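You operate a simulated robot arm through the tools that you are given. There is no shell and no other tool.

You run a simulated two-armed robot. Do the job below in one go: nothing can be reset, and whatever is moved stays where it is left.

JOB
Change the shim under the plunger so that the gauge reads zero.
Fine: lay the old shim on the grey mat and let the plunger down again.

It is judged by the outcome, as a careful person would: the job done as asked, and still so three seconds after it is handed in. It fails if anything else is knocked over, pushed out of place, dropped, spilled or broken.

ROBOT AND FRAMES
Two 7-joint arms with fingered hands on one trunk that stands fixed in place. Base frame: the origin is at the foot of the trunk, x ahead of it, y to its left, z up; the work surface is at about z = 0.85. Lengths are in m, angles in degrees, forces in N, time in s.
The left shoulder is at [0.07, 0.153, 1.222], the right one opposite. With the tool pointing down near the work surface each hand reaches from about 0.1 to 0.86 m from the base axis, measured 20 degrees to its own side. Payload 3.9 kg a hand.
The TCP of each hand is the grasp point between the finger pads, 0.03 m short of the fingertips. In the tool frame z runs along the fingers and y along their closing line. The gripper opens to 0.104 m. The gripper's body begins 0.035 m behind the TCP. The gripper is a hand of 4 fingers: y runs from the thumb to the fingers, the wrist lies at [-0.017, -0.104, -0.178] in the tool frame.
Orientation is that of the tool frame in the base frame, as a unit quaternion [x, y, z, w]. With the fingers straight down and the wrist toward the robot, the tool's x, y and z point along [0, 1, 0], [1, 0, 0] and [0, 0, -1] of the base frame.

CONTROLS
- The arms move only by the tool apply_moves. It takes "left_steps", "right_steps" or both (then of equal length, played together; a hand with none holds still); each is a list that holds one entry, the list of rows, each a list of 6 numbers: the turn, a rotation vector about the tool's x, y, z in units of 6 degrees (1.0 is 6 degrees), then the shift along the tool's x, y, z in units of 25 mm (1.0 is 25 mm). In form: [[[ax, ay, az, x, y, z], ...]]. A call has 1 to 20 rows; each row shifts and turns the commanded pose from where the row before left it, along the tool's axes as they then stand. A call with a number of a shift or a turn outside -1 to 1 is refused whole. A row lasts 0.2 s, in which the tool goes at most 0.05 m and 8.6 degrees; a call with a longer step from one row to the next is refused whole. A pose out of reach is approached as far as the arm can. The call stops where the force on the tool passes 60 N (or 10 N more than at its start, if that is more) or the arm is blocked; 0.2 s more then pass. In this call time passes only in rows, and 0.2 s behind the last. It gives the time, the measured TCP pose, the force on the tool (base axes), the opening and the grip force at its end, in the units of the frame above (readings bear some noise), with the torque about the TCP (base axes, N m) and any sound that the robot's microphone picked up.
- Cameras (640 x 400 px; columns grow to the right, rows downward): "scene" is now at [0.129, -0.0464, 1.4657]; the picture's right is [-0.50, -0.87, -0.00], its down [-0.38, 0.22, -0.90] and it looks along [0.78, -0.45, -0.44] (base axes); focal length 214 px, centre (320, 200). "left" rides on the left gripper at [-0.066, -0.09, -0.126] in its tool frame; the picture's right is [-0.78, -0.30, 0.56], its down [0.57, -0.70, 0.42] and it looks along [0.27, 0.65, 0.71] (tool axes); focal length 275 px, centre (320, 200). "right" rides on the right gripper at [0.066, -0.09, -0.126] in its tool frame; the picture's right is [-0.78, 0.30, -0.56], its down [-0.57, -0.70, 0.42] and it looks along [-0.26, 0.65, 0.71] (tool axes); focal length 275 px, centre (320, 200). There is no depth. A picture from a camera that has moved, and an enlarged one, comes with that camera's place and axes in the base frame and with its lens.
- get_image(camera): a new picture of that camera. The clock stands still meanwhile.
- move_column(by): slides the trunk up (or, below 0, down) by that many m; the arms and the scene camera ride with it, the base frame stays. It gives what a move gives, with no picture.
- move_fingers(index, middle, ring, thumb_bend, thumb_turn, hand): sets how far each is bent, from 0 (flat) to 1 (curled in); at 0.3 the hand is open as for a grip, at 0.7 the pads meet at the TCP. One left out holds its place. A second passes; each finger stops where it meets its share of the squeeze, and holds until it gets a number again. It is the only way to open and close the hand. It gives what a move gives, with no picture; readings hold the bend of each and the force on the fingers (four entries, about 0 where the hand has none), thumb and palm. thumb_turn goes from beside the hand (0) to across from the fingers (1), as for a grip.
- pan_tilt(pan, tilt): turns the head with the scene camera to pan (to the left, within 86 degrees either way) and tilt (down, from -29 to 69), counted from straight ahead of the robot. It gives what a move gives.
- zoom(camera, box): a new picture of the part [left, top, right, bottom] of that camera's present view, enlarged. The clock stands still meanwhile.
- job_done(): hands the job in; it is judged then, once.

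Nothing tells you positions but the pictures and the camera data. Unless the task says otherwise, let go and move clear before handing in.

The tools are called by a JSON object that holds its "name" and its "arguments". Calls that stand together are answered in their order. apply_moves: Moves the arms, as the interface text tells. Its arguments: {"type":"object","properties":{"left_steps":{"type":"array","items":{"type":"array","items":{"type":"array","items":{"type":"number"}}}},"right_steps":{"type":"array","items":{"type":"array","items":{"type":"array","items":{"type":"number"}}}}},"required":[]} The other tools are called the same way: move_column (by) slides the trunk up or down; move_fingers (index, middle, ring, thumb_bend, thumb_turn, hand) moves the fingers one by one; pan_tilt (pan, tilt) turns the head that bears the scene camera; get_image (camera) takes a picture; zoom (camera, box) takes an enlarged picture of a part of a camera's view; job_done () hands the job in.

At the start:

```text
time_s: 0.0
left_tcp_pos: [0.4753, -0.0844, 1.3526]
left_orientation: [0.707, 0.708, -0.001, 0.0]
left_wrist_force: [0.3, -0.7, -0.2]
left_torque: [0.02, 0.01, 0.01]
left_finger_gap: 0.1035
left_finger_force: 0.1
left_shape: jaw
left_bend: [0.3, 0.3, 0.3, 0.3, 0.97]
left_finger forces: [0.1, 0.1, 0.1, 0.1, 0.1, 0.0]
right_tcp_pos: [0.3502, -0.5197, 1.2893]
right_orientation: [0.707, 0.707, 0.0, -0.001]
right_wrist_force: [-0.1, -0.4, -0.3]
right_torque: [0.03, -0.01, 0.0]
right_finger_gap: 0.1038
right_finger_force: 0.0
right_shape: jaw
right_bend: [0.3, 0.3, 0.3, 0.3, 0.97]
right_finger forces: [0.0, 0.0, 0.0, 0.1, 0.0, 0.0]
trunk travel left (down, up): [-0.675, 0.265]
head pan, tilt: [-29.9, 26.0]
```

scene: 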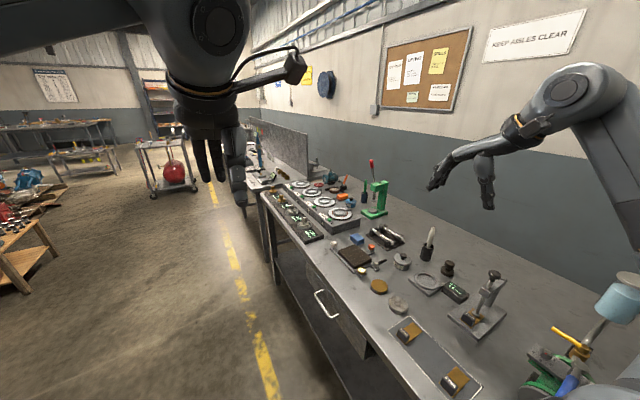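
right: 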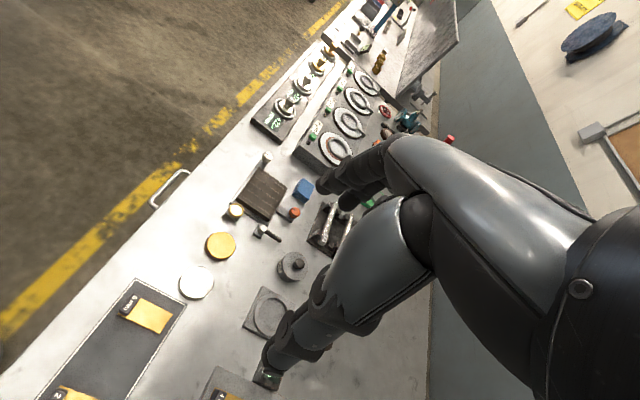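
left: 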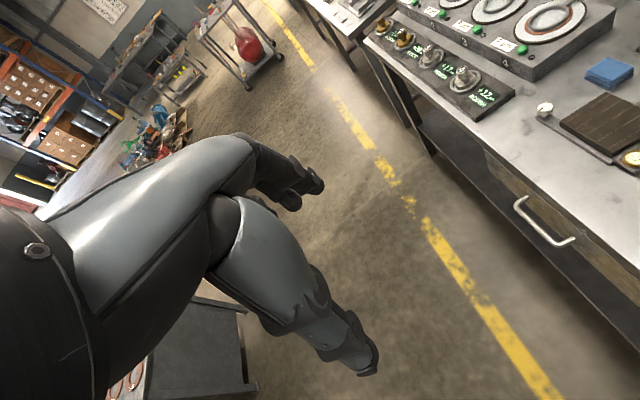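

The bench carries many items; the gauge stand with the plunger seems to be on the right of the scene picture, near a grey mat with shims. I'll look closer first.

{"name": "zoom", "arguments": {"camera": "scene", "box": [380, 220, 560, 400]}}

{"name": "pan_tilt", "arguments": {"pan": -50, "tilt": 45}}

{"name": "get_image", "arguments": {"camera": "scene"}}

```text
2.22 times, centred on (470, 310) of scene
camera zoom: at [0.129, -0.0464, 1.4657], right [-0.5, -0.87, 0.0], down [-0.38, 0.22, -0.9], along [0.78, -0.45, -0.44], focal length 477 px, centre (-13, -44)
```

zoom: 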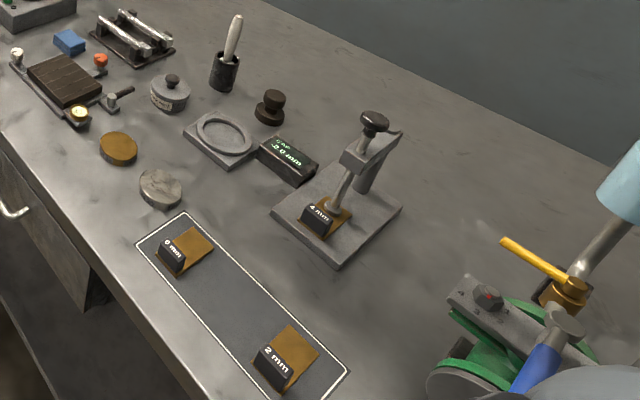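

```text
time_s: 0.8
left_tcp_pos: [0.4743, -0.085, 1.3547]
left_orientation: [0.707, 0.707, 0.0, 0.001]
left_wrist_force: [-0.6, 0.4, 0.7]
left_torque: [-0.01, -0.03, -0.02]
left_finger_gap: 0.1038
left_finger_force: 0.1
left_shape: jaw
left_bend: [0.3, 0.3, 0.3, 0.3, 0.97]
left_finger forces: [0.0, 0.0, 0.1, 0.1, 0.0, 0.0]
right_tcp_pos: [0.3489, -0.5209, 1.2901]
right_orientation: [0.707, 0.707, -0.001, 0.0]
right_wrist_force: [0.2, -0.1, -0.5]
right_torque: [0.01, -0.03, -0.02]
right_finger_gap: 0.1036
right_finger_force: 0.0
right_shape: jaw
right_bend: [0.3, 0.3, 0.3, 0.3, 0.97]
right_finger forces: [0.0, 0.0, 0.1, 0.0, 0.0, 0.0]
trunk travel left (down, up): [-0.675, 0.265]
head pan, tilt: [-50.0, 45.0]
```

```text
taken
camera scene: at [0.1016, -0.0629, 1.4368], right [-0.77, -0.64, 0.0], down [-0.45, 0.54, -0.71], along [0.46, -0.54, -0.71], focal length 214 px, centre (320, 200)
```

scene: 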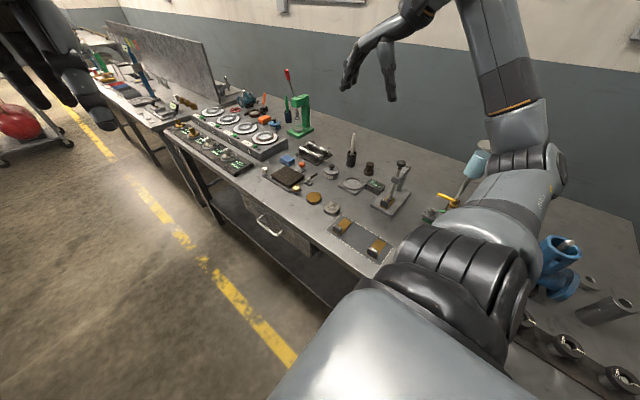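

The stand holds a 4 mm shim and a small display sits left of it. I'll zoom in on the display, stand and mat.

{"name": "zoom", "arguments": {"camera": "scene", "box": [340, 150, 420, 220]}}

{"name": "zoom", "arguments": {"camera": "scene", "box": [300, 180, 420, 280]}}

{"name": "zoom", "arguments": {"camera": "scene", "box": [355, 170, 395, 205]}}

```text
5.71 times, centred on (380, 185) of scene
camera zoom: at [0.1016, -0.0629, 1.4368], right [-0.77, -0.64, 0.0], down [-0.45, 0.54, -0.71], along [0.46, -0.54, -0.71], focal length 1226 px, centre (-23, 286)
```

zoom: 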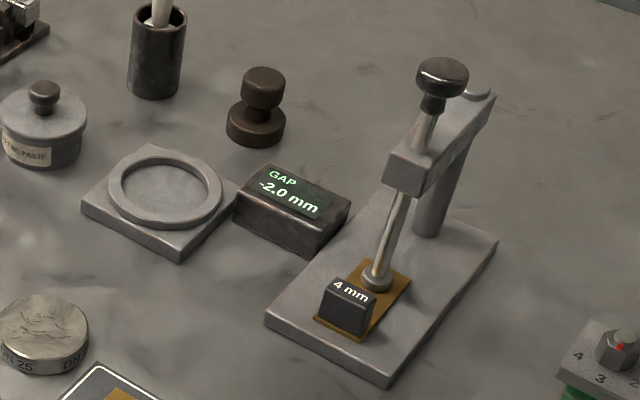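

```text
4.00 times, centred on (360, 230) of scene
camera zoom: at [0.1016, -0.0629, 1.4368], right [-0.77, -0.64, 0.0], down [-0.45, 0.54, -0.71], along [0.46, -0.54, -0.71], focal length 858 px, centre (160, 80)
```

zoom: 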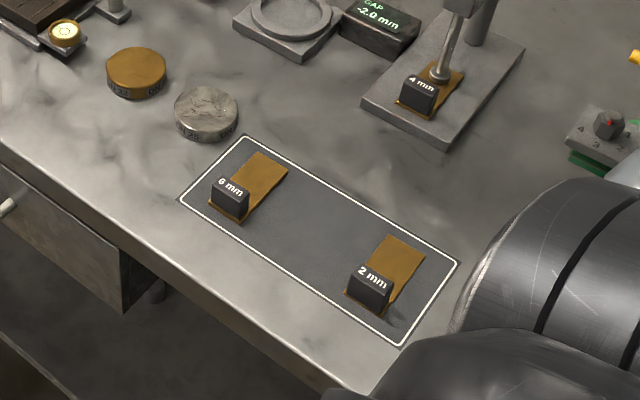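

```text
11.43 times, centred on (375, 188) of scene
camera zoom: at [0.1016, -0.0629, 1.4368], right [-0.77, -0.64, 0.0], down [-0.45, 0.54, -0.71], along [0.46, -0.54, -0.71], focal length 2451 px, centre (-309, 343)
```

zoom: 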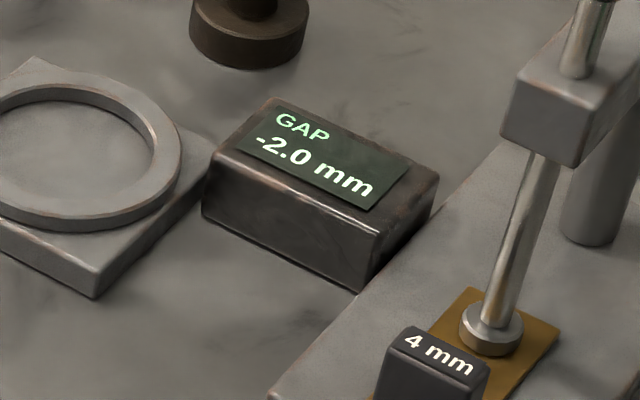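

The gauge reads GAP −2.0 mm with the 4 mm shim; the mat (x≈0.16–0.37, y≈−0.51…−0.41) holds a 6 mm and a 2 mm shim. The sign of the reading has to be tested by lifting the plunger; first I'll look at the hands and the stand closely.

{"name": "zoom", "arguments": {"camera": "scene", "box": [330, 0, 570, 150]}}

{"name": "zoom", "arguments": {"camera": "right", "box": [160, 240, 320, 400]}}

{"name": "zoom", "arguments": {"camera": "scene", "box": [375, 150, 415, 220]}}

```text
2.67 times, centred on (450, 75) of scene
camera zoom: at [0.1016, -0.0629, 1.4368], right [-0.77, -0.64, 0.0], down [-0.45, 0.54, -0.71], along [0.46, -0.54, -0.71], focal length 572 px, centre (-27, 533)
```

zoom: 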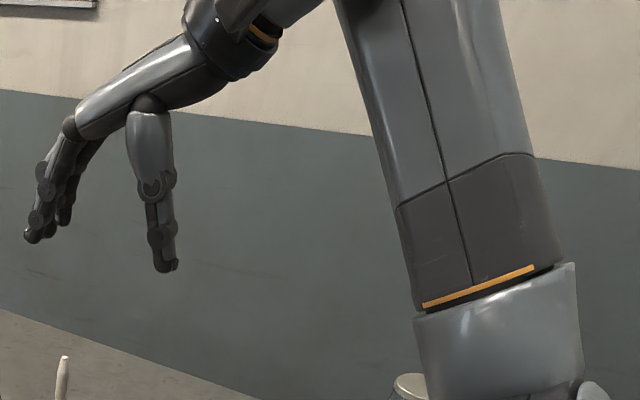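

```text
2.50 times, centred on (240, 320) of right
camera zoom: at [0.2587, -0.4555, 1.4164], right [0.3, -0.78, 0.56], down [-0.7, -0.57, -0.42], along [0.65, -0.26, -0.71], focal length 688 px, centre (520, -100)
```

zoom: 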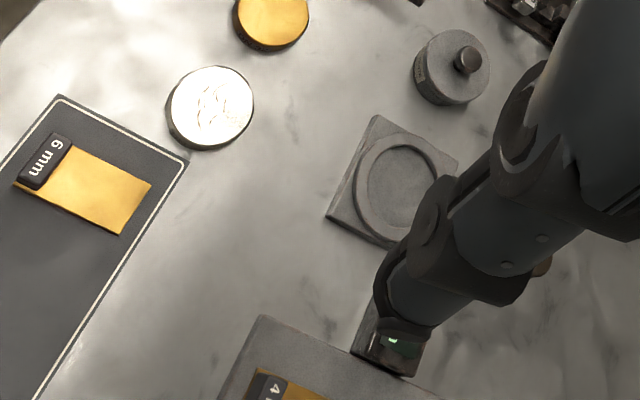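

```text
5.71 times, centred on (395, 185) of scene
camera zoom: at [0.1016, -0.0629, 1.4368], right [-0.77, -0.64, 0.0], down [-0.45, 0.54, -0.71], along [0.46, -0.54, -0.71], focal length 1226 px, centre (-109, 286)
```

zoom: 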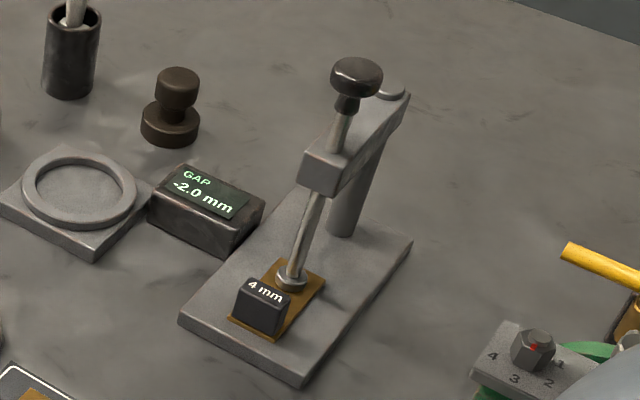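

The stand's base is about x 0.226–0.311, y −0.61…−0.78, with the plunger at (0.267, −0.667) and the knob top at z≈1.035. I'll bring the right hand above the knob, staying high.

{"name": "apply_moves", "arguments": {"right_steps": [[[0, 0, 0, -0.9, -0.5, 0], [0, 0, 0, -0.9, -0.5, 0], [0, 0, 0, -0.9, -0.5, 0], [0, 0, 0, -0.9, -0.5, 0], [0, 0, 0, -0.9, -0.5, 0.2], [0, 0, 0, -0.9, -0.5, 0.5], [0, 0, 0, -0.4, -0.3, 0.8], [0, 0, 0, 0, 0, 0.8]]]}}

{"name": "get_image", "arguments": {"camera": "scene"}}

{"name": "get_image", "arguments": {"camera": "right"}}

```text
time_s: 2.6
left_tcp_pos: [0.4753, -0.0847, 1.3551]
left_orientation: [0.707, 0.708, 0.0, 0.0]
left_wrist_force: [0.3, 0.4, 0.4]
left_torque: [-0.01, 0.01, 0.0]
left_finger_gap: 0.1036
left_finger_force: 0.1
left_shape: jaw
left_bend: [0.3, 0.3, 0.3, 0.3, 0.97]
left_finger forces: [0.0, 0.0, 0.1, 0.0, 0.0, 0.0]
right_tcp_pos: [0.2672, -0.6635, 1.2321]
right_orientation: [0.706, 0.708, 0.0, 0.0]
right_wrist_force: [0.2, -0.5, 0.3]
right_torque: [0.01, 0.0, -0.01]
right_finger_gap: 0.1036
right_finger_force: 0.0
right_shape: jaw
right_bend: [0.3, 0.3, 0.3, 0.3, 0.97]
right_finger forces: [0.1, 0.0, 0.1, 0.0, 0.0, 0.0]
trunk travel left (down, up): [-0.675, 0.265]
head pan, tilt: [-50.0, 45.0]
```

```text
taken
camera scene: at [0.1015, -0.0632, 1.4368], right [-0.77, -0.64, 0.0], down [-0.45, 0.54, -0.71], along [0.45, -0.54, -0.71], focal length 214 px, centre (320, 200)
```

scene: 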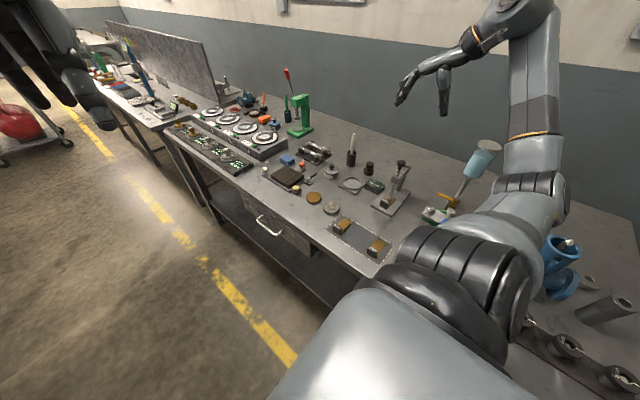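

```text
taken
camera right: at [0.1754, -0.5995, 1.3587], right [0.3, -0.78, 0.56], down [-0.7, -0.57, -0.42], along [0.65, -0.26, -0.71], focal length 275 px, centre (320, 200)
```

right: 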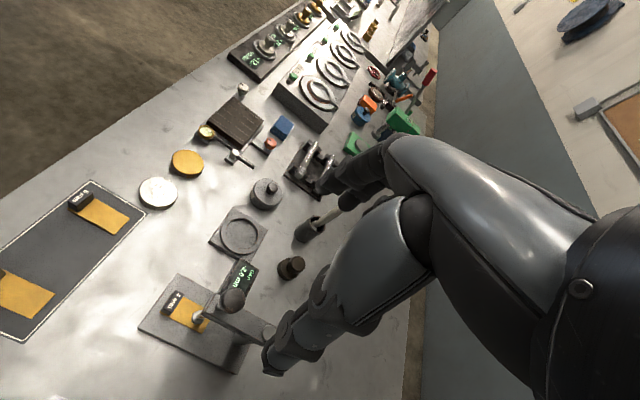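

{"name": "zoom", "arguments": {"camera": "right", "box": [130, 250, 290, 380]}}

{"name": "zoom", "arguments": {"camera": "scene", "box": [370, 140, 430, 220]}}

{"name": "zoom", "arguments": {"camera": "scene", "box": [370, 20, 520, 130]}}

```text
3.08 times, centred on (210, 315) of right
camera zoom: at [0.1754, -0.5995, 1.3587], right [0.3, -0.78, 0.56], down [-0.7, -0.57, -0.42], along [0.65, -0.26, -0.71], focal length 847 px, centre (658, -154)
```

zoom: 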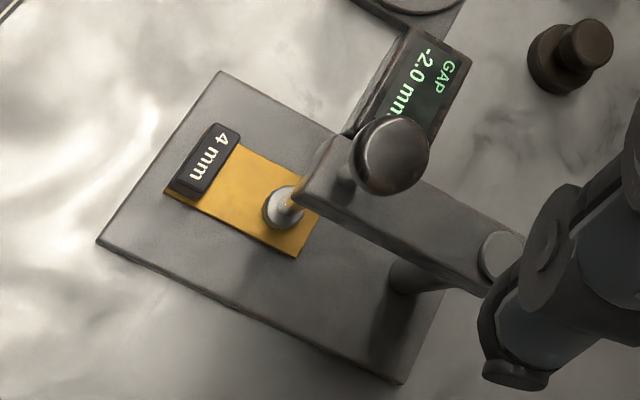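

```text
5.00 times, centred on (400, 180) of scene
camera zoom: at [0.1015, -0.0632, 1.4368], right [-0.77, -0.64, 0.0], down [-0.45, 0.54, -0.71], along [0.45, -0.54, -0.71], focal length 1072 px, centre (-80, 300)
```

zoom: 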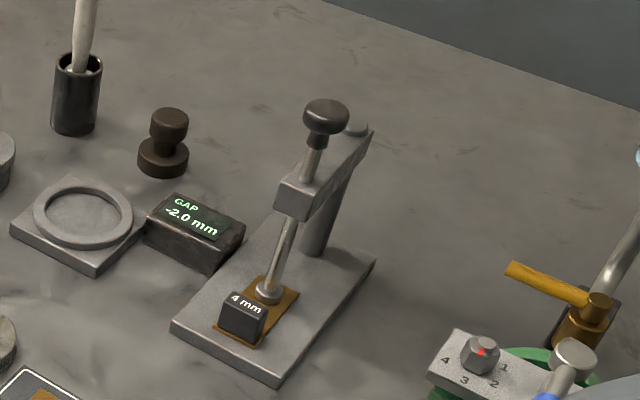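

```text
3.64 times, centred on (445, 75) of scene
camera zoom: at [0.1015, -0.0632, 1.4368], right [-0.77, -0.64, 0.0], down [-0.45, 0.54, -0.71], along [0.45, -0.54, -0.71], focal length 780 px, centre (-134, 654)
```

zoom: 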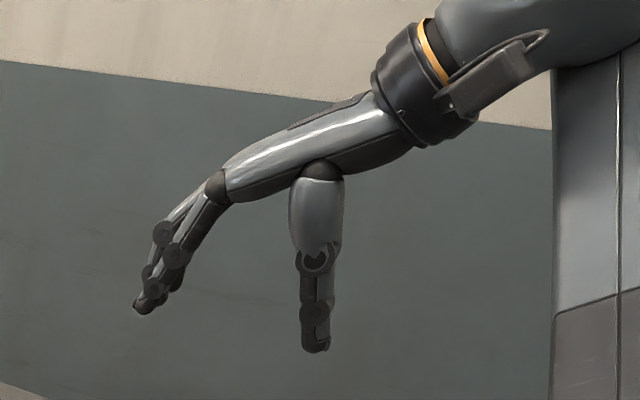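

The right hand is above the knob (knob ≈ (0.269, −0.669, 1.03)). I'll come down part of the way and check alignment.

{"name": "apply_moves", "arguments": {"right_steps": [[[0, 0, 0, -0.22, 0.08, 0.8], [0, 0, 0, 0, 0, 0.8], [0, 0, 0, 0, 0, 0.8], [0, 0, 0, 0, 0, 0.8], [0, 0, 0, 0, 0, 0.8], [0, 0, 0, 0, 0, 0.6]]]}}

{"name": "get_image", "arguments": {"camera": "right"}}

{"name": "zoom", "arguments": {"camera": "scene", "box": [360, 90, 480, 220]}}

```text
time_s: 4.0
left_tcp_pos: [0.4742, -0.0848, 1.3532]
left_orientation: [0.708, 0.707, 0.0, 0.0]
left_wrist_force: [-0.1, 0.3, 0.4]
left_torque: [-0.01, 0.02, 0.0]
left_finger_gap: 0.1037
left_finger_force: 0.2
left_shape: jaw
left_bend: [0.3, 0.3, 0.3, 0.3, 0.97]
left_finger forces: [0.0, 0.1, 0.0, 0.1, 0.0, 0.1]
right_tcp_pos: [0.2691, -0.6723, 1.1169]
right_orientation: [0.706, 0.708, 0.001, 0.0]
right_wrist_force: [-0.1, 0.2, -0.1]
right_torque: [0.0, 0.03, 0.0]
right_finger_gap: 0.1034
right_finger_force: 0.1
right_shape: jaw
right_bend: [0.3, 0.3, 0.3, 0.3, 0.97]
right_finger forces: [0.1, 0.0, 0.0, 0.0, 0.0, 0.0]
trunk travel left (down, up): [-0.675, 0.265]
head pan, tilt: [-50.0, 45.0]
```

```text
taken
camera right: at [0.1776, -0.6064, 1.2437], right [0.3, -0.78, 0.56], down [-0.7, -0.57, -0.42], along [0.65, -0.26, -0.71], focal length 275 px, centre (320, 200)
```

right: 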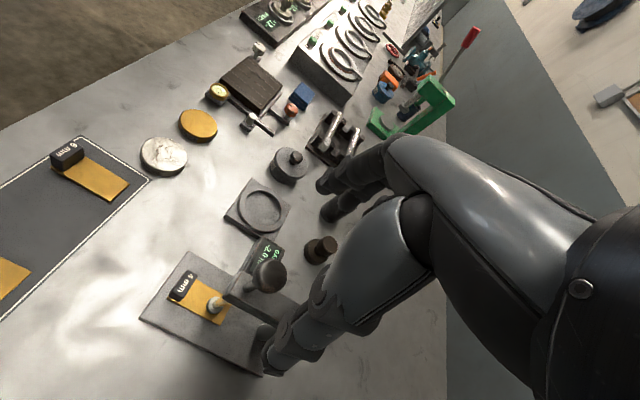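

```text
3.08 times, centred on (420, 155) of scene
camera zoom: at [0.1014, -0.0631, 1.4368], right [-0.77, -0.64, 0.0], down [-0.45, 0.54, -0.71], along [0.45, -0.54, -0.71], focal length 660 px, centre (12, 338)
```

zoom: 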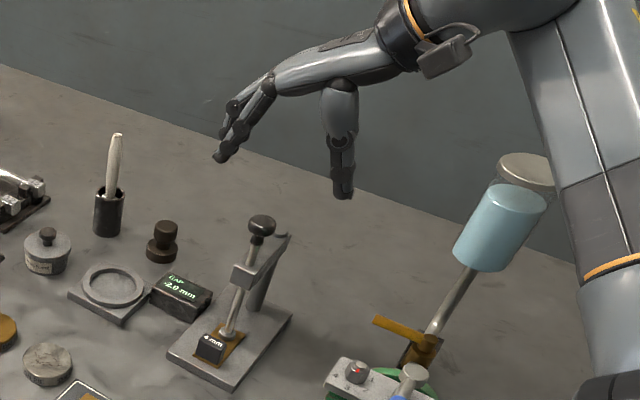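

Alignment looks good; I'll come down so the knob sits between thumb and fingers.

{"name": "apply_moves", "arguments": {"right_steps": [[[0, 0, 0, 0.13, 0, 0.6], [0, 0, 0, 0, 0, 0.7], [0, 0, 0, 0, 0, 0.7], [0, 0, 0, 0, 0, 0.7], [0, 0, 0, 0, 0, 0.5]]]}}

{"name": "get_image", "arguments": {"camera": "right"}}

{"name": "zoom", "arguments": {"camera": "scene", "box": [360, 110, 460, 220]}}

```text
time_s: 5.2
left_tcp_pos: [0.4764, -0.0851, 1.3538]
left_orientation: [0.707, 0.708, 0.0, 0.0]
left_wrist_force: [-0.6, 0.0, 0.7]
left_torque: [-0.01, 0.01, 0.0]
left_finger_gap: 0.1035
left_finger_force: 0.0
left_shape: jaw
left_bend: [0.3, 0.3, 0.3, 0.3, 0.97]
left_finger forces: [0.0, 0.0, 0.1, 0.0, 0.0, 0.0]
right_tcp_pos: [0.2691, -0.6687, 1.0367]
right_orientation: [0.707, 0.707, -0.001, -0.001]
right_wrist_force: [0.0, 0.5, -0.9]
right_torque: [-0.02, 0.01, 0.03]
right_finger_gap: 0.1038
right_finger_force: 0.1
right_shape: jaw
right_bend: [0.3, 0.3, 0.3, 0.3, 0.97]
right_finger forces: [0.0, 0.0, 0.0, 0.1, 0.0, 0.1]
trunk travel left (down, up): [-0.675, 0.265]
head pan, tilt: [-50.0, 45.0]
```

```text
taken
camera right: at [0.1775, -0.6032, 1.1634], right [0.3, -0.78, 0.56], down [-0.7, -0.57, -0.43], along [0.65, -0.26, -0.71], focal length 275 px, centre (320, 200)
```

right: 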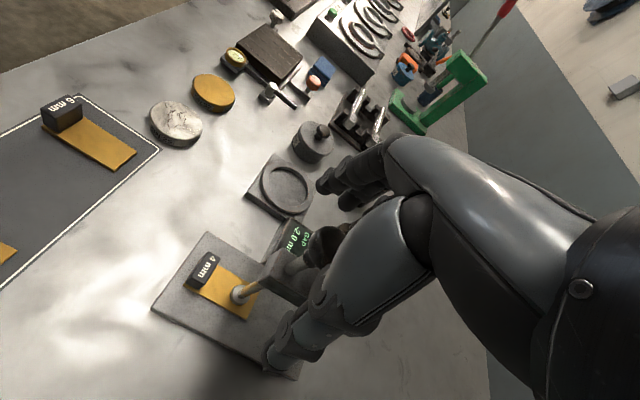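

```text
3.64 times, centred on (410, 165) of scene
camera zoom: at [0.1014, -0.0632, 1.4367], right [-0.77, -0.64, 0.0], down [-0.45, 0.54, -0.71], along [0.45, -0.54, -0.71], focal length 780 px, centre (-7, 327)
```

zoom: 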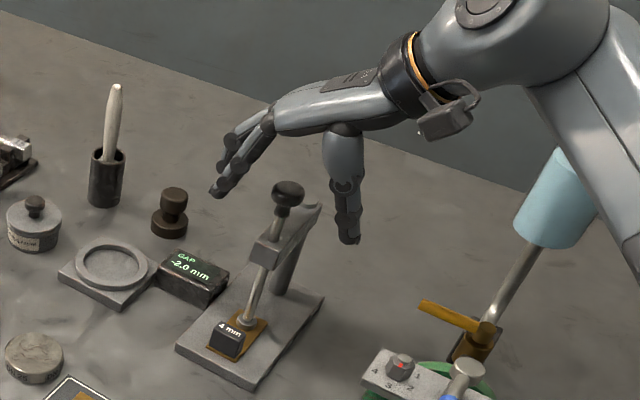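

The knob sits between thumb and fingers. I'll close in stages.

{"name": "move_fingers", "arguments": {"hand": "right", "index": 0.5, "middle": 0.5, "ring": 0.5, "thumb_bend": 0.5}}

{"name": "zoom", "arguments": {"camera": "scene", "box": [360, 110, 460, 220]}}

{"name": "get_image", "arguments": {"camera": "right"}}

```text
time_s: 6.2
left_tcp_pos: [0.4742, -0.0857, 1.3545]
left_orientation: [0.707, 0.707, 0.0, -0.001]
left_wrist_force: [-0.5, 0.0, -0.5]
left_torque: [0.0, 0.02, 0.0]
left_finger_gap: 0.1034
left_finger_force: 0.1
left_shape: jaw
left_bend: [0.3, 0.3, 0.3, 0.3, 0.97]
left_finger forces: [0.0, 0.0, 0.0, 0.1, 0.0, 0.1]
right_tcp_pos: [0.2684, -0.6677, 1.0361]
right_orientation: [0.707, 0.707, 0.0, 0.0]
right_wrist_force: [0.3, -0.4, -0.6]
right_torque: [0.0, 0.0, 0.02]
right_finger_gap: 0.0545
right_finger_force: 0.0
right_shape: fingers
right_bend: [0.5, 0.5, 0.5, 0.5, 0.97]
right_finger forces: [0.0, 0.1, 0.1, 0.0, 0.0, 0.1]
trunk travel left (down, up): [-0.675, 0.265]
head pan, tilt: [-50.0, 45.0]
```

```text
3.64 times, centred on (410, 165) of scene
camera zoom: at [0.1015, -0.063, 1.4367], right [-0.77, -0.64, 0.0], down [-0.45, 0.54, -0.71], along [0.45, -0.54, -0.71], focal length 780 px, centre (-7, 327)
```

zoom: 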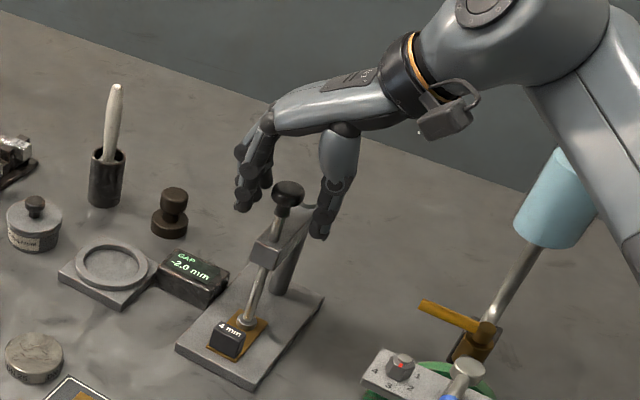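

```text
taken
camera right: at [0.1777, -0.6031, 1.1637], right [0.3, -0.78, 0.56], down [-0.7, -0.57, -0.42], along [0.65, -0.26, -0.71], focal length 275 px, centre (320, 200)
```

right: 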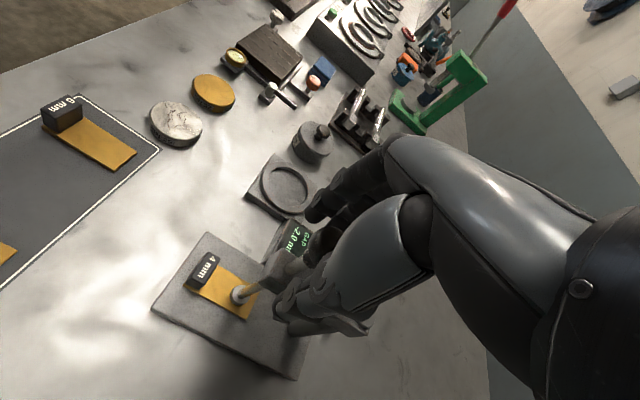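

{"name": "move_fingers", "arguments": {"hand": "right", "index": 0.7, "middle": 0.7, "ring": 0.7, "thumb_bend": 0.7}}

{"name": "zoom", "arguments": {"camera": "scene", "box": [360, 110, 460, 220]}}

{"name": "get_image", "arguments": {"camera": "right"}}

```text
time_s: 7.2
left_tcp_pos: [0.4752, -0.0834, 1.3536]
left_orientation: [0.707, 0.707, 0.001, 0.0]
left_wrist_force: [0.5, -0.4, -0.1]
left_torque: [0.02, 0.0, 0.02]
left_finger_gap: 0.1034
left_finger_force: 0.0
left_shape: jaw
left_bend: [0.3, 0.3, 0.3, 0.3, 0.97]
left_finger forces: [0.1, 0.0, 0.0, 0.0, 0.0, 0.1]
right_tcp_pos: [0.2702, -0.6682, 1.0373]
right_orientation: [0.707, 0.707, -0.001, 0.0]
right_wrist_force: [-0.1, 0.5, -0.7]
right_torque: [-0.01, -0.04, -0.02]
right_finger_gap: 0.0103
right_finger_force: 3.8
right_shape: fingers
right_bend: [0.67, 0.68, 0.7, 0.67, 0.97]
right_finger forces: [3.1, 1.5, 0.0, 0.1, 3.3, 0.0]
trunk travel left (down, up): [-0.675, 0.265]
head pan, tilt: [-50.0, 45.0]
```

```text
3.64 times, centred on (410, 165) of scene
camera zoom: at [0.1018, -0.0631, 1.4367], right [-0.77, -0.64, 0.0], down [-0.45, 0.54, -0.71], along [0.45, -0.54, -0.71], focal length 780 px, centre (-7, 327)
```

zoom: 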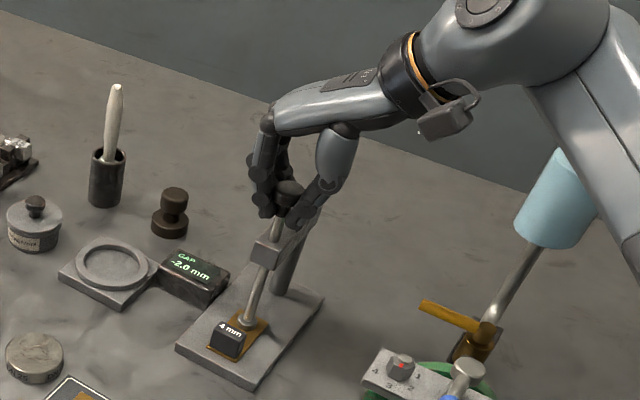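

```text
taken
camera right: at [0.1781, -0.6032, 1.1635], right [0.3, -0.78, 0.56], down [-0.7, -0.57, -0.42], along [0.65, -0.26, -0.71], focal length 275 px, centre (320, 200)
```

right: 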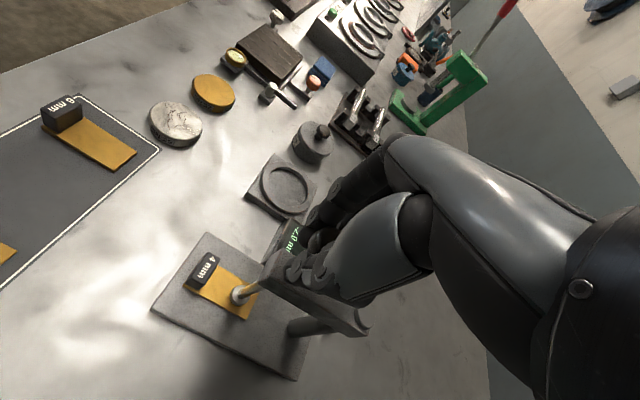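

The fingers have closed on the neck just under the knob head – good for lifting. I'll raise it 5 mm and read the gauge.

{"name": "apply_moves", "arguments": {"right_steps": [[[0, 0, 0, 0, 0, -0.1], [0, 0, 0, 0, 0, -0.1], [0, 0, 0, 0, 0, -0.1], [0, 0, 0, 0, 0, -0.1]]]}}

{"name": "zoom", "arguments": {"camera": "scene", "box": [360, 140, 420, 220]}}

{"name": "get_image", "arguments": {"camera": "right"}}

```text
time_s: 8.2
left_tcp_pos: [0.4756, -0.0844, 1.3541]
left_orientation: [0.707, 0.707, 0.0, 0.0]
left_wrist_force: [0.2, 0.7, -0.4]
left_torque: [0.0, 0.02, 0.0]
left_finger_gap: 0.1034
left_finger_force: 0.1
left_shape: jaw
left_bend: [0.3, 0.3, 0.3, 0.3, 0.97]
left_finger forces: [0.0, 0.0, 0.0, 0.0, 0.0, 0.1]
right_tcp_pos: [0.2698, -0.6692, 1.0471]
right_orientation: [0.707, 0.707, 0.001, 0.0]
right_wrist_force: [0.1, 0.6, -2.1]
right_torque: [-0.01, -0.02, 0.02]
right_finger_gap: 0.0104
right_finger_force: 4.2
right_shape: fingers
right_bend: [0.67, 0.68, 0.7, 0.67, 0.97]
right_finger forces: [2.6, 1.4, 0.1, 0.0, 3.5, 0.1]
trunk travel left (down, up): [-0.675, 0.265]
head pan, tilt: [-50.0, 45.0]
```

```text
5.00 times, centred on (390, 180) of scene
camera zoom: at [0.1018, -0.0633, 1.4367], right [-0.77, -0.64, 0.0], down [-0.45, 0.54, -0.71], along [0.45, -0.54, -0.71], focal length 1072 px, centre (-30, 300)
```

zoom: 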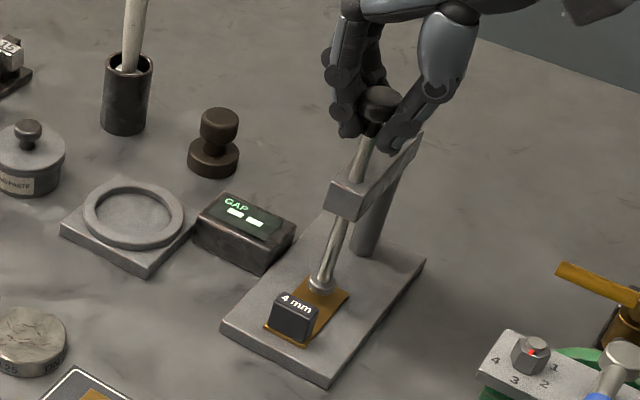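

```text
taken
camera right: at [0.1782, -0.6031, 1.1733], right [0.3, -0.78, 0.56], down [-0.7, -0.57, -0.42], along [0.65, -0.26, -0.71], focal length 275 px, centre (320, 200)
```

right: 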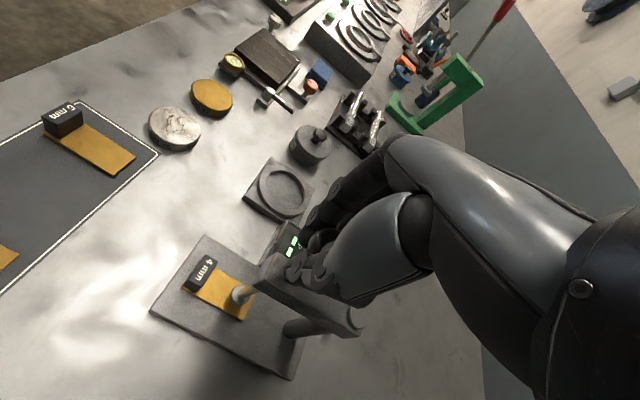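

With the plunger up the gauge shows dashes, so lifting alone doesn't reveal the sign. I'll lift further to find the travel and see whether it holds itself up.

{"name": "apply_moves", "arguments": {"right_steps": [[[0, 0, 0, 0, 0, -0.2], [0, 0, 0, 0, 0, -0.2], [0, 0, 0, 0, 0, -0.2], [0, 0, 0, 0, 0, -0.2]]]}}

{"name": "zoom", "arguments": {"camera": "scene", "box": [360, 140, 420, 220]}}

```text
time_s: 9.2
left_tcp_pos: [0.4754, -0.0844, 1.3546]
left_orientation: [0.707, 0.707, 0.0, 0.0]
left_wrist_force: [-0.4, 0.8, 0.2]
left_torque: [-0.01, 0.02, -0.03]
left_finger_gap: 0.1036
left_finger_force: 0.0
left_shape: jaw
left_bend: [0.3, 0.3, 0.3, 0.3, 0.97]
left_finger forces: [0.0, 0.1, 0.1, 0.0, 0.0, 0.0]
right_tcp_pos: [0.269, -0.668, 1.067]
right_orientation: [0.706, 0.708, 0.001, 0.0]
right_wrist_force: [-0.8, 0.4, -2.7]
right_torque: [-0.01, -0.01, 0.04]
right_finger_gap: 0.0105
right_finger_force: 3.7
right_shape: fingers
right_bend: [0.68, 0.69, 0.7, 0.67, 0.97]
right_finger forces: [2.7, 1.2, 0.0, 0.0, 3.9, 0.0]
trunk travel left (down, up): [-0.675, 0.265]
head pan, tilt: [-50.0, 45.0]
```

```text
5.00 times, centred on (390, 180) of scene
camera zoom: at [0.1014, -0.0632, 1.4367], right [-0.77, -0.64, 0.0], down [-0.45, 0.54, -0.71], along [0.45, -0.54, -0.71], focal length 1072 px, centre (-30, 300)
```

zoom: 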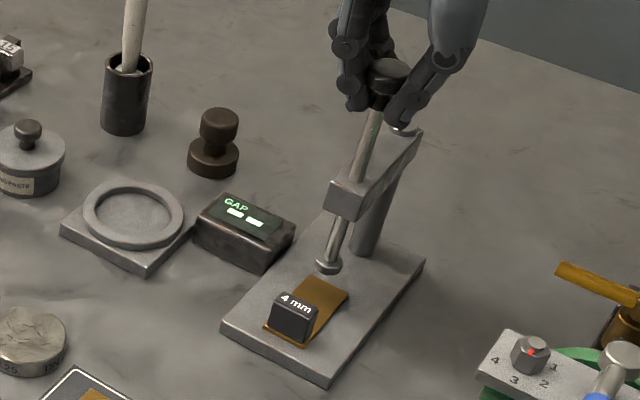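

The plunger is clear of the shim by ~30 mm. I'll loosen the fingers slightly (still under the knob head) to test whether it stays up.

{"name": "move_fingers", "arguments": {"hand": "right", "index": 0.65, "middle": 0.65, "ring": 0.65, "thumb_bend": 0.65}}

{"name": "zoom", "arguments": {"camera": "scene", "box": [360, 140, 420, 220]}}

```text
time_s: 10.2
left_tcp_pos: [0.4753, -0.0847, 1.3535]
left_orientation: [0.707, 0.707, 0.0, 0.001]
left_wrist_force: [0.7, -0.5, -0.5]
left_torque: [0.01, -0.03, 0.01]
left_finger_gap: 0.1035
left_finger_force: 0.0
left_shape: jaw
left_bend: [0.3, 0.3, 0.3, 0.3, 0.97]
left_finger forces: [0.0, 0.0, 0.0, 0.1, 0.0, 0.0]
right_tcp_pos: [0.2702, -0.668, 1.0676]
right_orientation: [0.707, 0.707, 0.0, 0.0]
right_wrist_force: [-0.8, 1.7, -2.0]
right_torque: [0.02, 0.0, 0.02]
right_finger_gap: 0.0179
right_finger_force: 0.9
right_shape: fingers
right_bend: [0.64, 0.65, 0.65, 0.64, 0.97]
right_finger forces: [1.2, 0.0, 0.0, 0.0, 1.7, 0.0]
trunk travel left (down, up): [-0.675, 0.265]
head pan, tilt: [-50.0, 45.0]
```

```text
5.00 times, centred on (390, 180) of scene
camera zoom: at [0.1015, -0.0632, 1.4367], right [-0.77, -0.64, 0.0], down [-0.45, 0.54, -0.71], along [0.45, -0.54, -0.71], focal length 1072 px, centre (-30, 300)
```

zoom: 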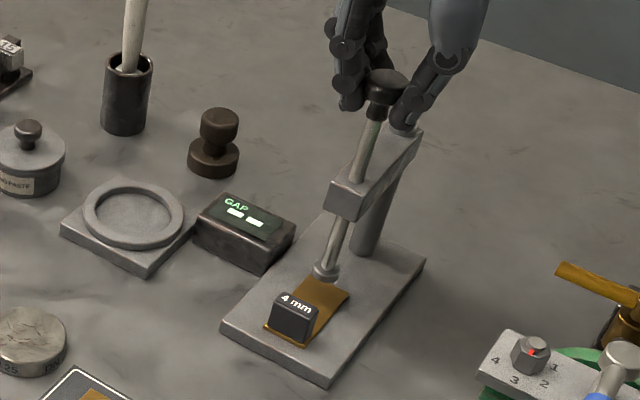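

It slides back by its own weight when loosened (now resting on the fingers), so no friction hold here. I'll regrip and raise it to the top of its travel to see if there's a detent.

{"name": "move_fingers", "arguments": {"hand": "right", "index": 0.7, "middle": 0.7, "ring": 0.7, "thumb_bend": 0.7}}

{"name": "apply_moves", "arguments": {"right_steps": [[[0, 0, 0, 0, 0, -0.2], [0, 0, 0, 0, 0, -0.2], [0, 0, 0, 0, 0, -0.2], [0, 0, 0, 0, 0, -0.2]]]}}

{"name": "zoom", "arguments": {"camera": "scene", "box": [360, 120, 440, 220]}}

{"name": "zoom", "arguments": {"camera": "right", "box": [150, 200, 370, 380]}}

```text
time_s: 11.2
left_tcp_pos: [0.4749, -0.0845, 1.3533]
left_orientation: [0.708, 0.707, 0.0, 0.0]
left_wrist_force: [0.3, 0.2, 0.3]
left_torque: [0.03, 0.0, 0.02]
left_finger_gap: 0.1036
left_finger_force: 0.0
left_shape: jaw
left_bend: [0.3, 0.3, 0.3, 0.3, 0.97]
left_finger forces: [0.0, 0.0, 0.1, 0.0, 0.0, 0.0]
right_tcp_pos: [0.2699, -0.6694, 1.067]
right_orientation: [0.707, 0.707, 0.001, 0.001]
right_wrist_force: [0.6, 2.0, -2.7]
right_torque: [0.02, -0.02, 0.01]
right_finger_gap: 0.015
right_finger_force: 4.5
right_shape: fingers
right_bend: [0.66, 0.69, 0.7, 0.66, 0.97]
right_finger forces: [4.3, 1.0, 0.0, 0.0, 4.4, 0.0]
trunk travel left (down, up): [-0.675, 0.265]
head pan, tilt: [-50.0, 45.0]
```

```text
time_s: 12.2
left_tcp_pos: [0.475, -0.0863, 1.3542]
left_orientation: [0.707, 0.707, 0.001, -0.001]
left_wrist_force: [-0.9, 0.3, -0.9]
left_torque: [0.04, 0.0, -0.04]
left_finger_gap: 0.1038
left_finger_force: 0.0
left_shape: jaw
left_bend: [0.3, 0.3, 0.3, 0.3, 0.97]
left_finger forces: [0.1, 0.0, 0.0, 0.0, 0.1, 0.0]
right_tcp_pos: [0.2693, -0.6677, 1.0858]
right_orientation: [0.707, 0.708, 0.0, -0.002]
right_wrist_force: [-0.7, 3.4, -6.2]
right_torque: [0.07, 0.04, 0.03]
right_finger_gap: 0.0148
right_finger_force: 6.2
right_shape: fingers
right_bend: [0.65, 0.69, 0.7, 0.66, 0.96]
right_finger forces: [5.4, 1.2, 0.0, 0.0, 5.2, 0.0]
trunk travel left (down, up): [-0.675, 0.265]
head pan, tilt: [-50.0, 45.0]
```

```text
4.00 times, centred on (400, 170) of scene
camera zoom: at [0.1023, -0.0639, 1.4365], right [-0.77, -0.64, 0.0], down [-0.46, 0.54, -0.71], along [0.45, -0.54, -0.71], focal length 858 px, centre (0, 320)
```

zoom: 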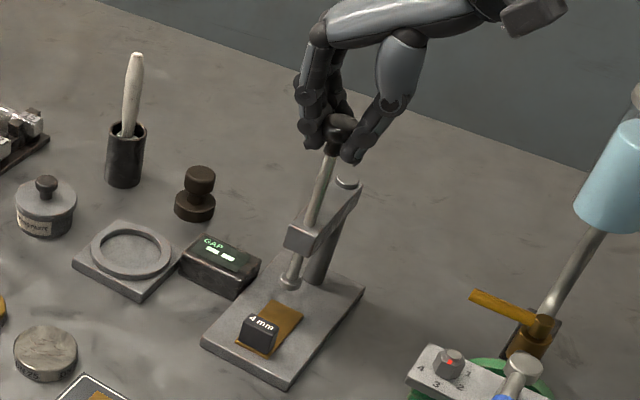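

```text
2.22 times, centred on (260, 290) of right
camera zoom: at [0.1789, -0.6036, 1.2126], right [0.3, -0.78, 0.55], down [-0.7, -0.57, -0.42], along [0.65, -0.26, -0.72], focal length 612 px, centre (453, 0)
```

zoom: 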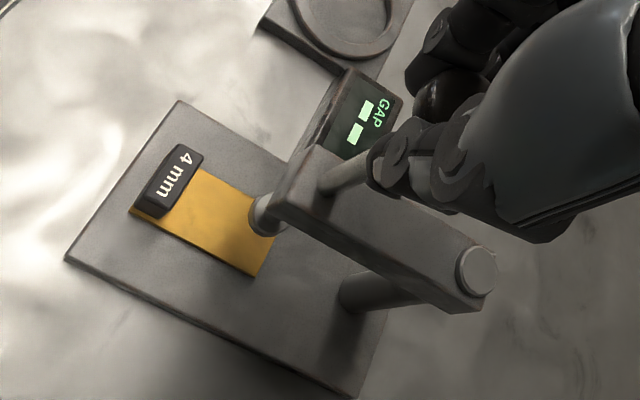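

Force rose to ~6 N, so this is the top stop (~40 mm travel). I'll ease down 2 mm, then loosen slightly to see if it holds here.

{"name": "apply_moves", "arguments": {"right_steps": [[[0, 0, 0, 0, 0, 0.1]]]}}

{"name": "move_fingers", "arguments": {"hand": "right", "index": 0.65, "middle": 0.65, "ring": 0.65, "thumb_bend": 0.65}}

{"name": "zoom", "arguments": {"camera": "scene", "box": [360, 120, 440, 220]}}

```text
time_s: 12.6
left_tcp_pos: [0.4757, -0.0852, 1.3553]
left_orientation: [0.708, 0.707, 0.0, 0.0]
left_wrist_force: [0.2, 0.6, 0.5]
left_torque: [-0.02, 0.01, 0.03]
left_finger_gap: 0.1035
left_finger_force: 0.0
left_shape: jaw
left_bend: [0.3, 0.3, 0.3, 0.3, 0.97]
left_finger forces: [0.1, 0.0, 0.1, 0.0, 0.0, 0.0]
right_tcp_pos: [0.2696, -0.6692, 1.0845]
right_orientation: [0.708, 0.707, 0.0, 0.001]
right_wrist_force: [-0.6, 1.8, -1.9]
right_torque: [0.0, 0.01, -0.04]
right_finger_gap: 0.0147
right_finger_force: 4.8
right_shape: fingers
right_bend: [0.66, 0.69, 0.7, 0.66, 0.97]
right_finger forces: [4.0, 1.0, 0.0, 0.1, 4.1, 0.1]
trunk travel left (down, up): [-0.675, 0.265]
head pan, tilt: [-50.0, 45.0]
```

```text
time_s: 13.6
left_tcp_pos: [0.4751, -0.0844, 1.3537]
left_orientation: [0.707, 0.707, 0.0, 0.0]
left_wrist_force: [-0.4, 0.6, 0.3]
left_torque: [0.0, 0.04, -0.01]
left_finger_gap: 0.1036
left_finger_force: 0.1
left_shape: jaw
left_bend: [0.3, 0.3, 0.3, 0.3, 0.97]
left_finger forces: [0.0, 0.0, 0.0, 0.0, 0.0, 0.0]
right_tcp_pos: [0.2689, -0.668, 1.0848]
right_orientation: [0.707, 0.707, 0.0, -0.001]
right_wrist_force: [-0.4, 0.8, 0.4]
right_torque: [0.02, 0.03, -0.02]
right_finger_gap: 0.0172
right_finger_force: 1.2
right_shape: fingers
right_bend: [0.64, 0.65, 0.65, 0.64, 0.97]
right_finger forces: [0.8, 0.1, 0.0, 0.0, 0.9, 0.0]
trunk travel left (down, up): [-0.675, 0.265]
head pan, tilt: [-50.0, 45.0]
```

```text
4.00 times, centred on (400, 170) of scene
camera zoom: at [0.1015, -0.0628, 1.4368], right [-0.77, -0.64, 0.0], down [-0.45, 0.54, -0.71], along [0.45, -0.54, -0.71], focal length 858 px, centre (0, 320)
```

zoom: 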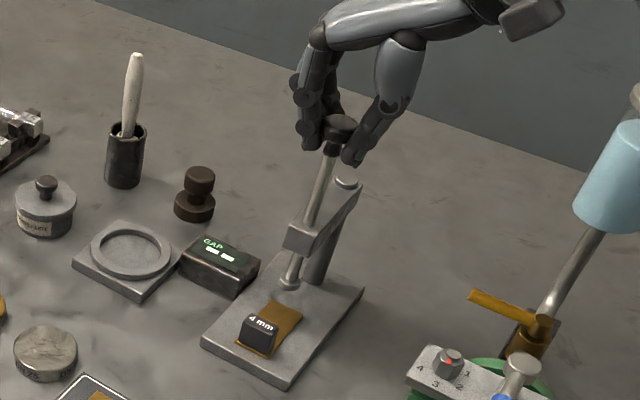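

The wrist no longer carries any weight, so there may be a detent at the top. I'll loosen a touch more and lower the hand slightly (still under the head) to check.

{"name": "move_fingers", "arguments": {"hand": "right", "index": 0.63, "middle": 0.63, "ring": 0.63, "thumb_bend": 0.63}}

{"name": "apply_moves", "arguments": {"right_steps": [[[0, 0, 0, 0, 0, 0.1], [0, 0, 0, 0, 0, 0.1], [0, 0, 0, 0, 0, 0.1]]]}}

{"name": "zoom", "arguments": {"camera": "scene", "box": [360, 120, 440, 220]}}

```text
time_s: 14.6
left_tcp_pos: [0.4756, -0.0855, 1.3532]
left_orientation: [0.707, 0.707, 0.0, 0.001]
left_wrist_force: [-0.8, -0.2, -0.6]
left_torque: [0.0, -0.01, 0.01]
left_finger_gap: 0.104
left_finger_force: 0.1
left_shape: jaw
left_bend: [0.3, 0.3, 0.3, 0.3, 0.97]
left_finger forces: [0.0, 0.1, 0.1, 0.1, 0.0, 0.0]
right_tcp_pos: [0.27, -0.6685, 1.0852]
right_orientation: [0.707, 0.707, 0.0, 0.0]
right_wrist_force: [-0.1, 0.5, -0.2]
right_torque: [0.03, 0.0, -0.02]
right_finger_gap: 0.0199
right_finger_force: 0.5
right_shape: fingers
right_bend: [0.63, 0.63, 0.63, 0.63, 0.97]
right_finger forces: [0.0, 0.1, 0.0, 0.0, 0.1, 0.0]
trunk travel left (down, up): [-0.675, 0.265]
head pan, tilt: [-50.0, 45.0]
```

```text
time_s: 15.4
left_tcp_pos: [0.4749, -0.085, 1.3545]
left_orientation: [0.707, 0.707, 0.0, 0.0]
left_wrist_force: [-0.1, 0.1, -0.5]
left_torque: [-0.01, -0.02, 0.0]
left_finger_gap: 0.1038
left_finger_force: 0.0
left_shape: jaw
left_bend: [0.3, 0.3, 0.3, 0.3, 0.97]
left_finger forces: [0.0, 0.0, 0.0, 0.0, 0.0, 0.0]
right_tcp_pos: [0.2695, -0.6678, 1.078]
right_orientation: [0.707, 0.707, -0.001, 0.0]
right_wrist_force: [0.4, -0.1, 0.5]
right_torque: [-0.01, 0.05, -0.01]
right_finger_gap: 0.0197
right_finger_force: 0.2
right_shape: fingers
right_bend: [0.63, 0.63, 0.63, 0.63, 0.97]
right_finger forces: [0.1, 0.1, 0.0, 0.1, 0.0, 0.0]
trunk travel left (down, up): [-0.675, 0.265]
head pan, tilt: [-50.0, 45.0]
```

```text
4.00 times, centred on (400, 170) of scene
camera zoom: at [0.1015, -0.063, 1.4367], right [-0.77, -0.64, 0.0], down [-0.45, 0.54, -0.71], along [0.45, -0.54, -0.71], focal length 858 px, centre (0, 320)
```

zoom: 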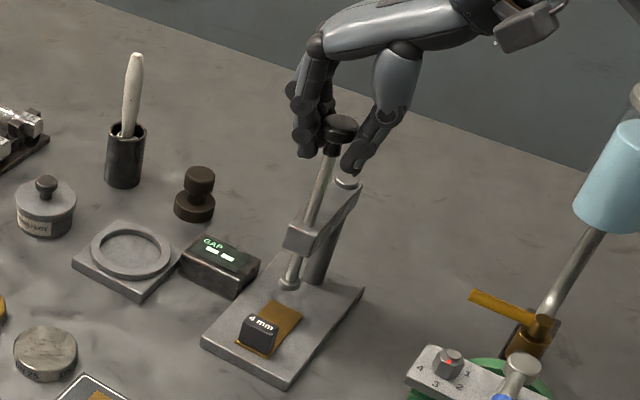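

The plunger stays up at its top detent with no load on the hand. I'll open the fingers and retreat upward.

{"name": "move_fingers", "arguments": {"hand": "right", "index": 0.3, "middle": 0.3, "ring": 0.3, "thumb_bend": 0.3}}

{"name": "apply_moves", "arguments": {"right_steps": [[[0, 0, 0, 0, 0, -0.5], [0, 0, 0, 0, 0, -1], [0, 0, 0, 0, 0, -1], [0, 0, 0, 0, 0, -1], [0, 0, 0, 0, 0, -1]]]}}

{"name": "get_image", "arguments": {"camera": "scene"}}

{"name": "get_image", "arguments": {"camera": "right"}}

{"name": "zoom", "arguments": {"camera": "scene", "box": [350, 140, 430, 220]}}

```text
time_s: 16.4
left_tcp_pos: [0.4753, -0.085, 1.3548]
left_orientation: [0.707, 0.707, 0.0, 0.0]
left_wrist_force: [0.3, -0.5, 0.8]
left_torque: [-0.01, 0.01, -0.02]
left_finger_gap: 0.1037
left_finger_force: 0.1
left_shape: jaw
left_bend: [0.3, 0.3, 0.3, 0.3, 0.97]
left_finger forces: [0.0, 0.0, 0.0, 0.1, 0.1, 0.1]
right_tcp_pos: [0.2692, -0.6679, 1.0765]
right_orientation: [0.708, 0.707, -0.001, -0.001]
right_wrist_force: [0.3, -0.1, 0.0]
right_torque: [-0.01, 0.02, 0.0]
right_finger_gap: 0.1042
right_finger_force: 0.0
right_shape: fingers
right_bend: [0.3, 0.3, 0.3, 0.3, 0.97]
right_finger forces: [0.1, 0.1, 0.0, 0.1, 0.0, 0.1]
trunk travel left (down, up): [-0.675, 0.265]
head pan, tilt: [-50.0, 45.0]
```

```text
time_s: 17.6
left_tcp_pos: [0.4746, -0.0835, 1.3547]
left_orientation: [0.707, 0.707, -0.001, -0.001]
left_wrist_force: [0.3, 0.4, 0.2]
left_torque: [-0.02, 0.0, -0.01]
left_finger_gap: 0.1035
left_finger_force: 0.2
left_shape: jaw
left_bend: [0.3, 0.3, 0.3, 0.3, 0.97]
left_finger forces: [0.0, 0.0, 0.0, 0.0, 0.0, 0.0]
right_tcp_pos: [0.2694, -0.6681, 1.19]
right_orientation: [0.707, 0.708, 0.0, 0.0]
right_wrist_force: [-0.5, 0.4, 0.4]
right_torque: [0.0, -0.03, 0.03]
right_finger_gap: 0.1042
right_finger_force: 0.0
right_shape: fingers
right_bend: [0.3, 0.3, 0.3, 0.3, 0.97]
right_finger forces: [0.0, 0.0, 0.1, 0.1, 0.0, 0.0]
trunk travel left (down, up): [-0.675, 0.265]
head pan, tilt: [-50.0, 45.0]
```

```text
taken
camera scene: at [0.1016, -0.0625, 1.4367], right [-0.77, -0.64, 0.0], down [-0.45, 0.54, -0.71], along [0.45, -0.54, -0.71], focal length 214 px, centre (320, 200)
```

scene: 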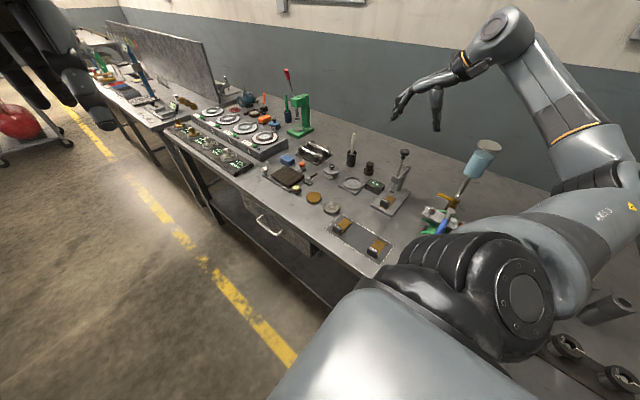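

```text
taken
camera right: at [0.1779, -0.6032, 1.3165], right [0.3, -0.78, 0.56], down [-0.7, -0.57, -0.42], along [0.65, -0.26, -0.71], focal length 275 px, centre (320, 200)
```

right: 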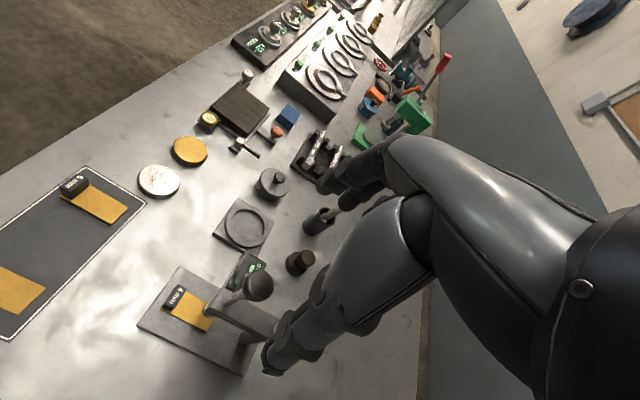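

```text
5.00 times, centred on (390, 180) of scene
camera zoom: at [0.1016, -0.0625, 1.4367], right [-0.77, -0.64, 0.0], down [-0.45, 0.54, -0.71], along [0.45, -0.54, -0.71], focal length 1072 px, centre (-30, 300)
```

zoom: 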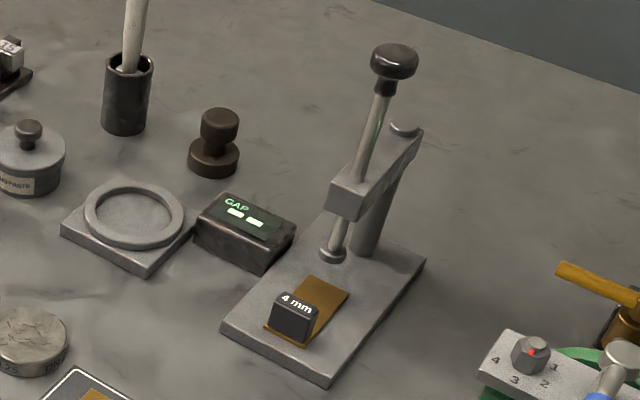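

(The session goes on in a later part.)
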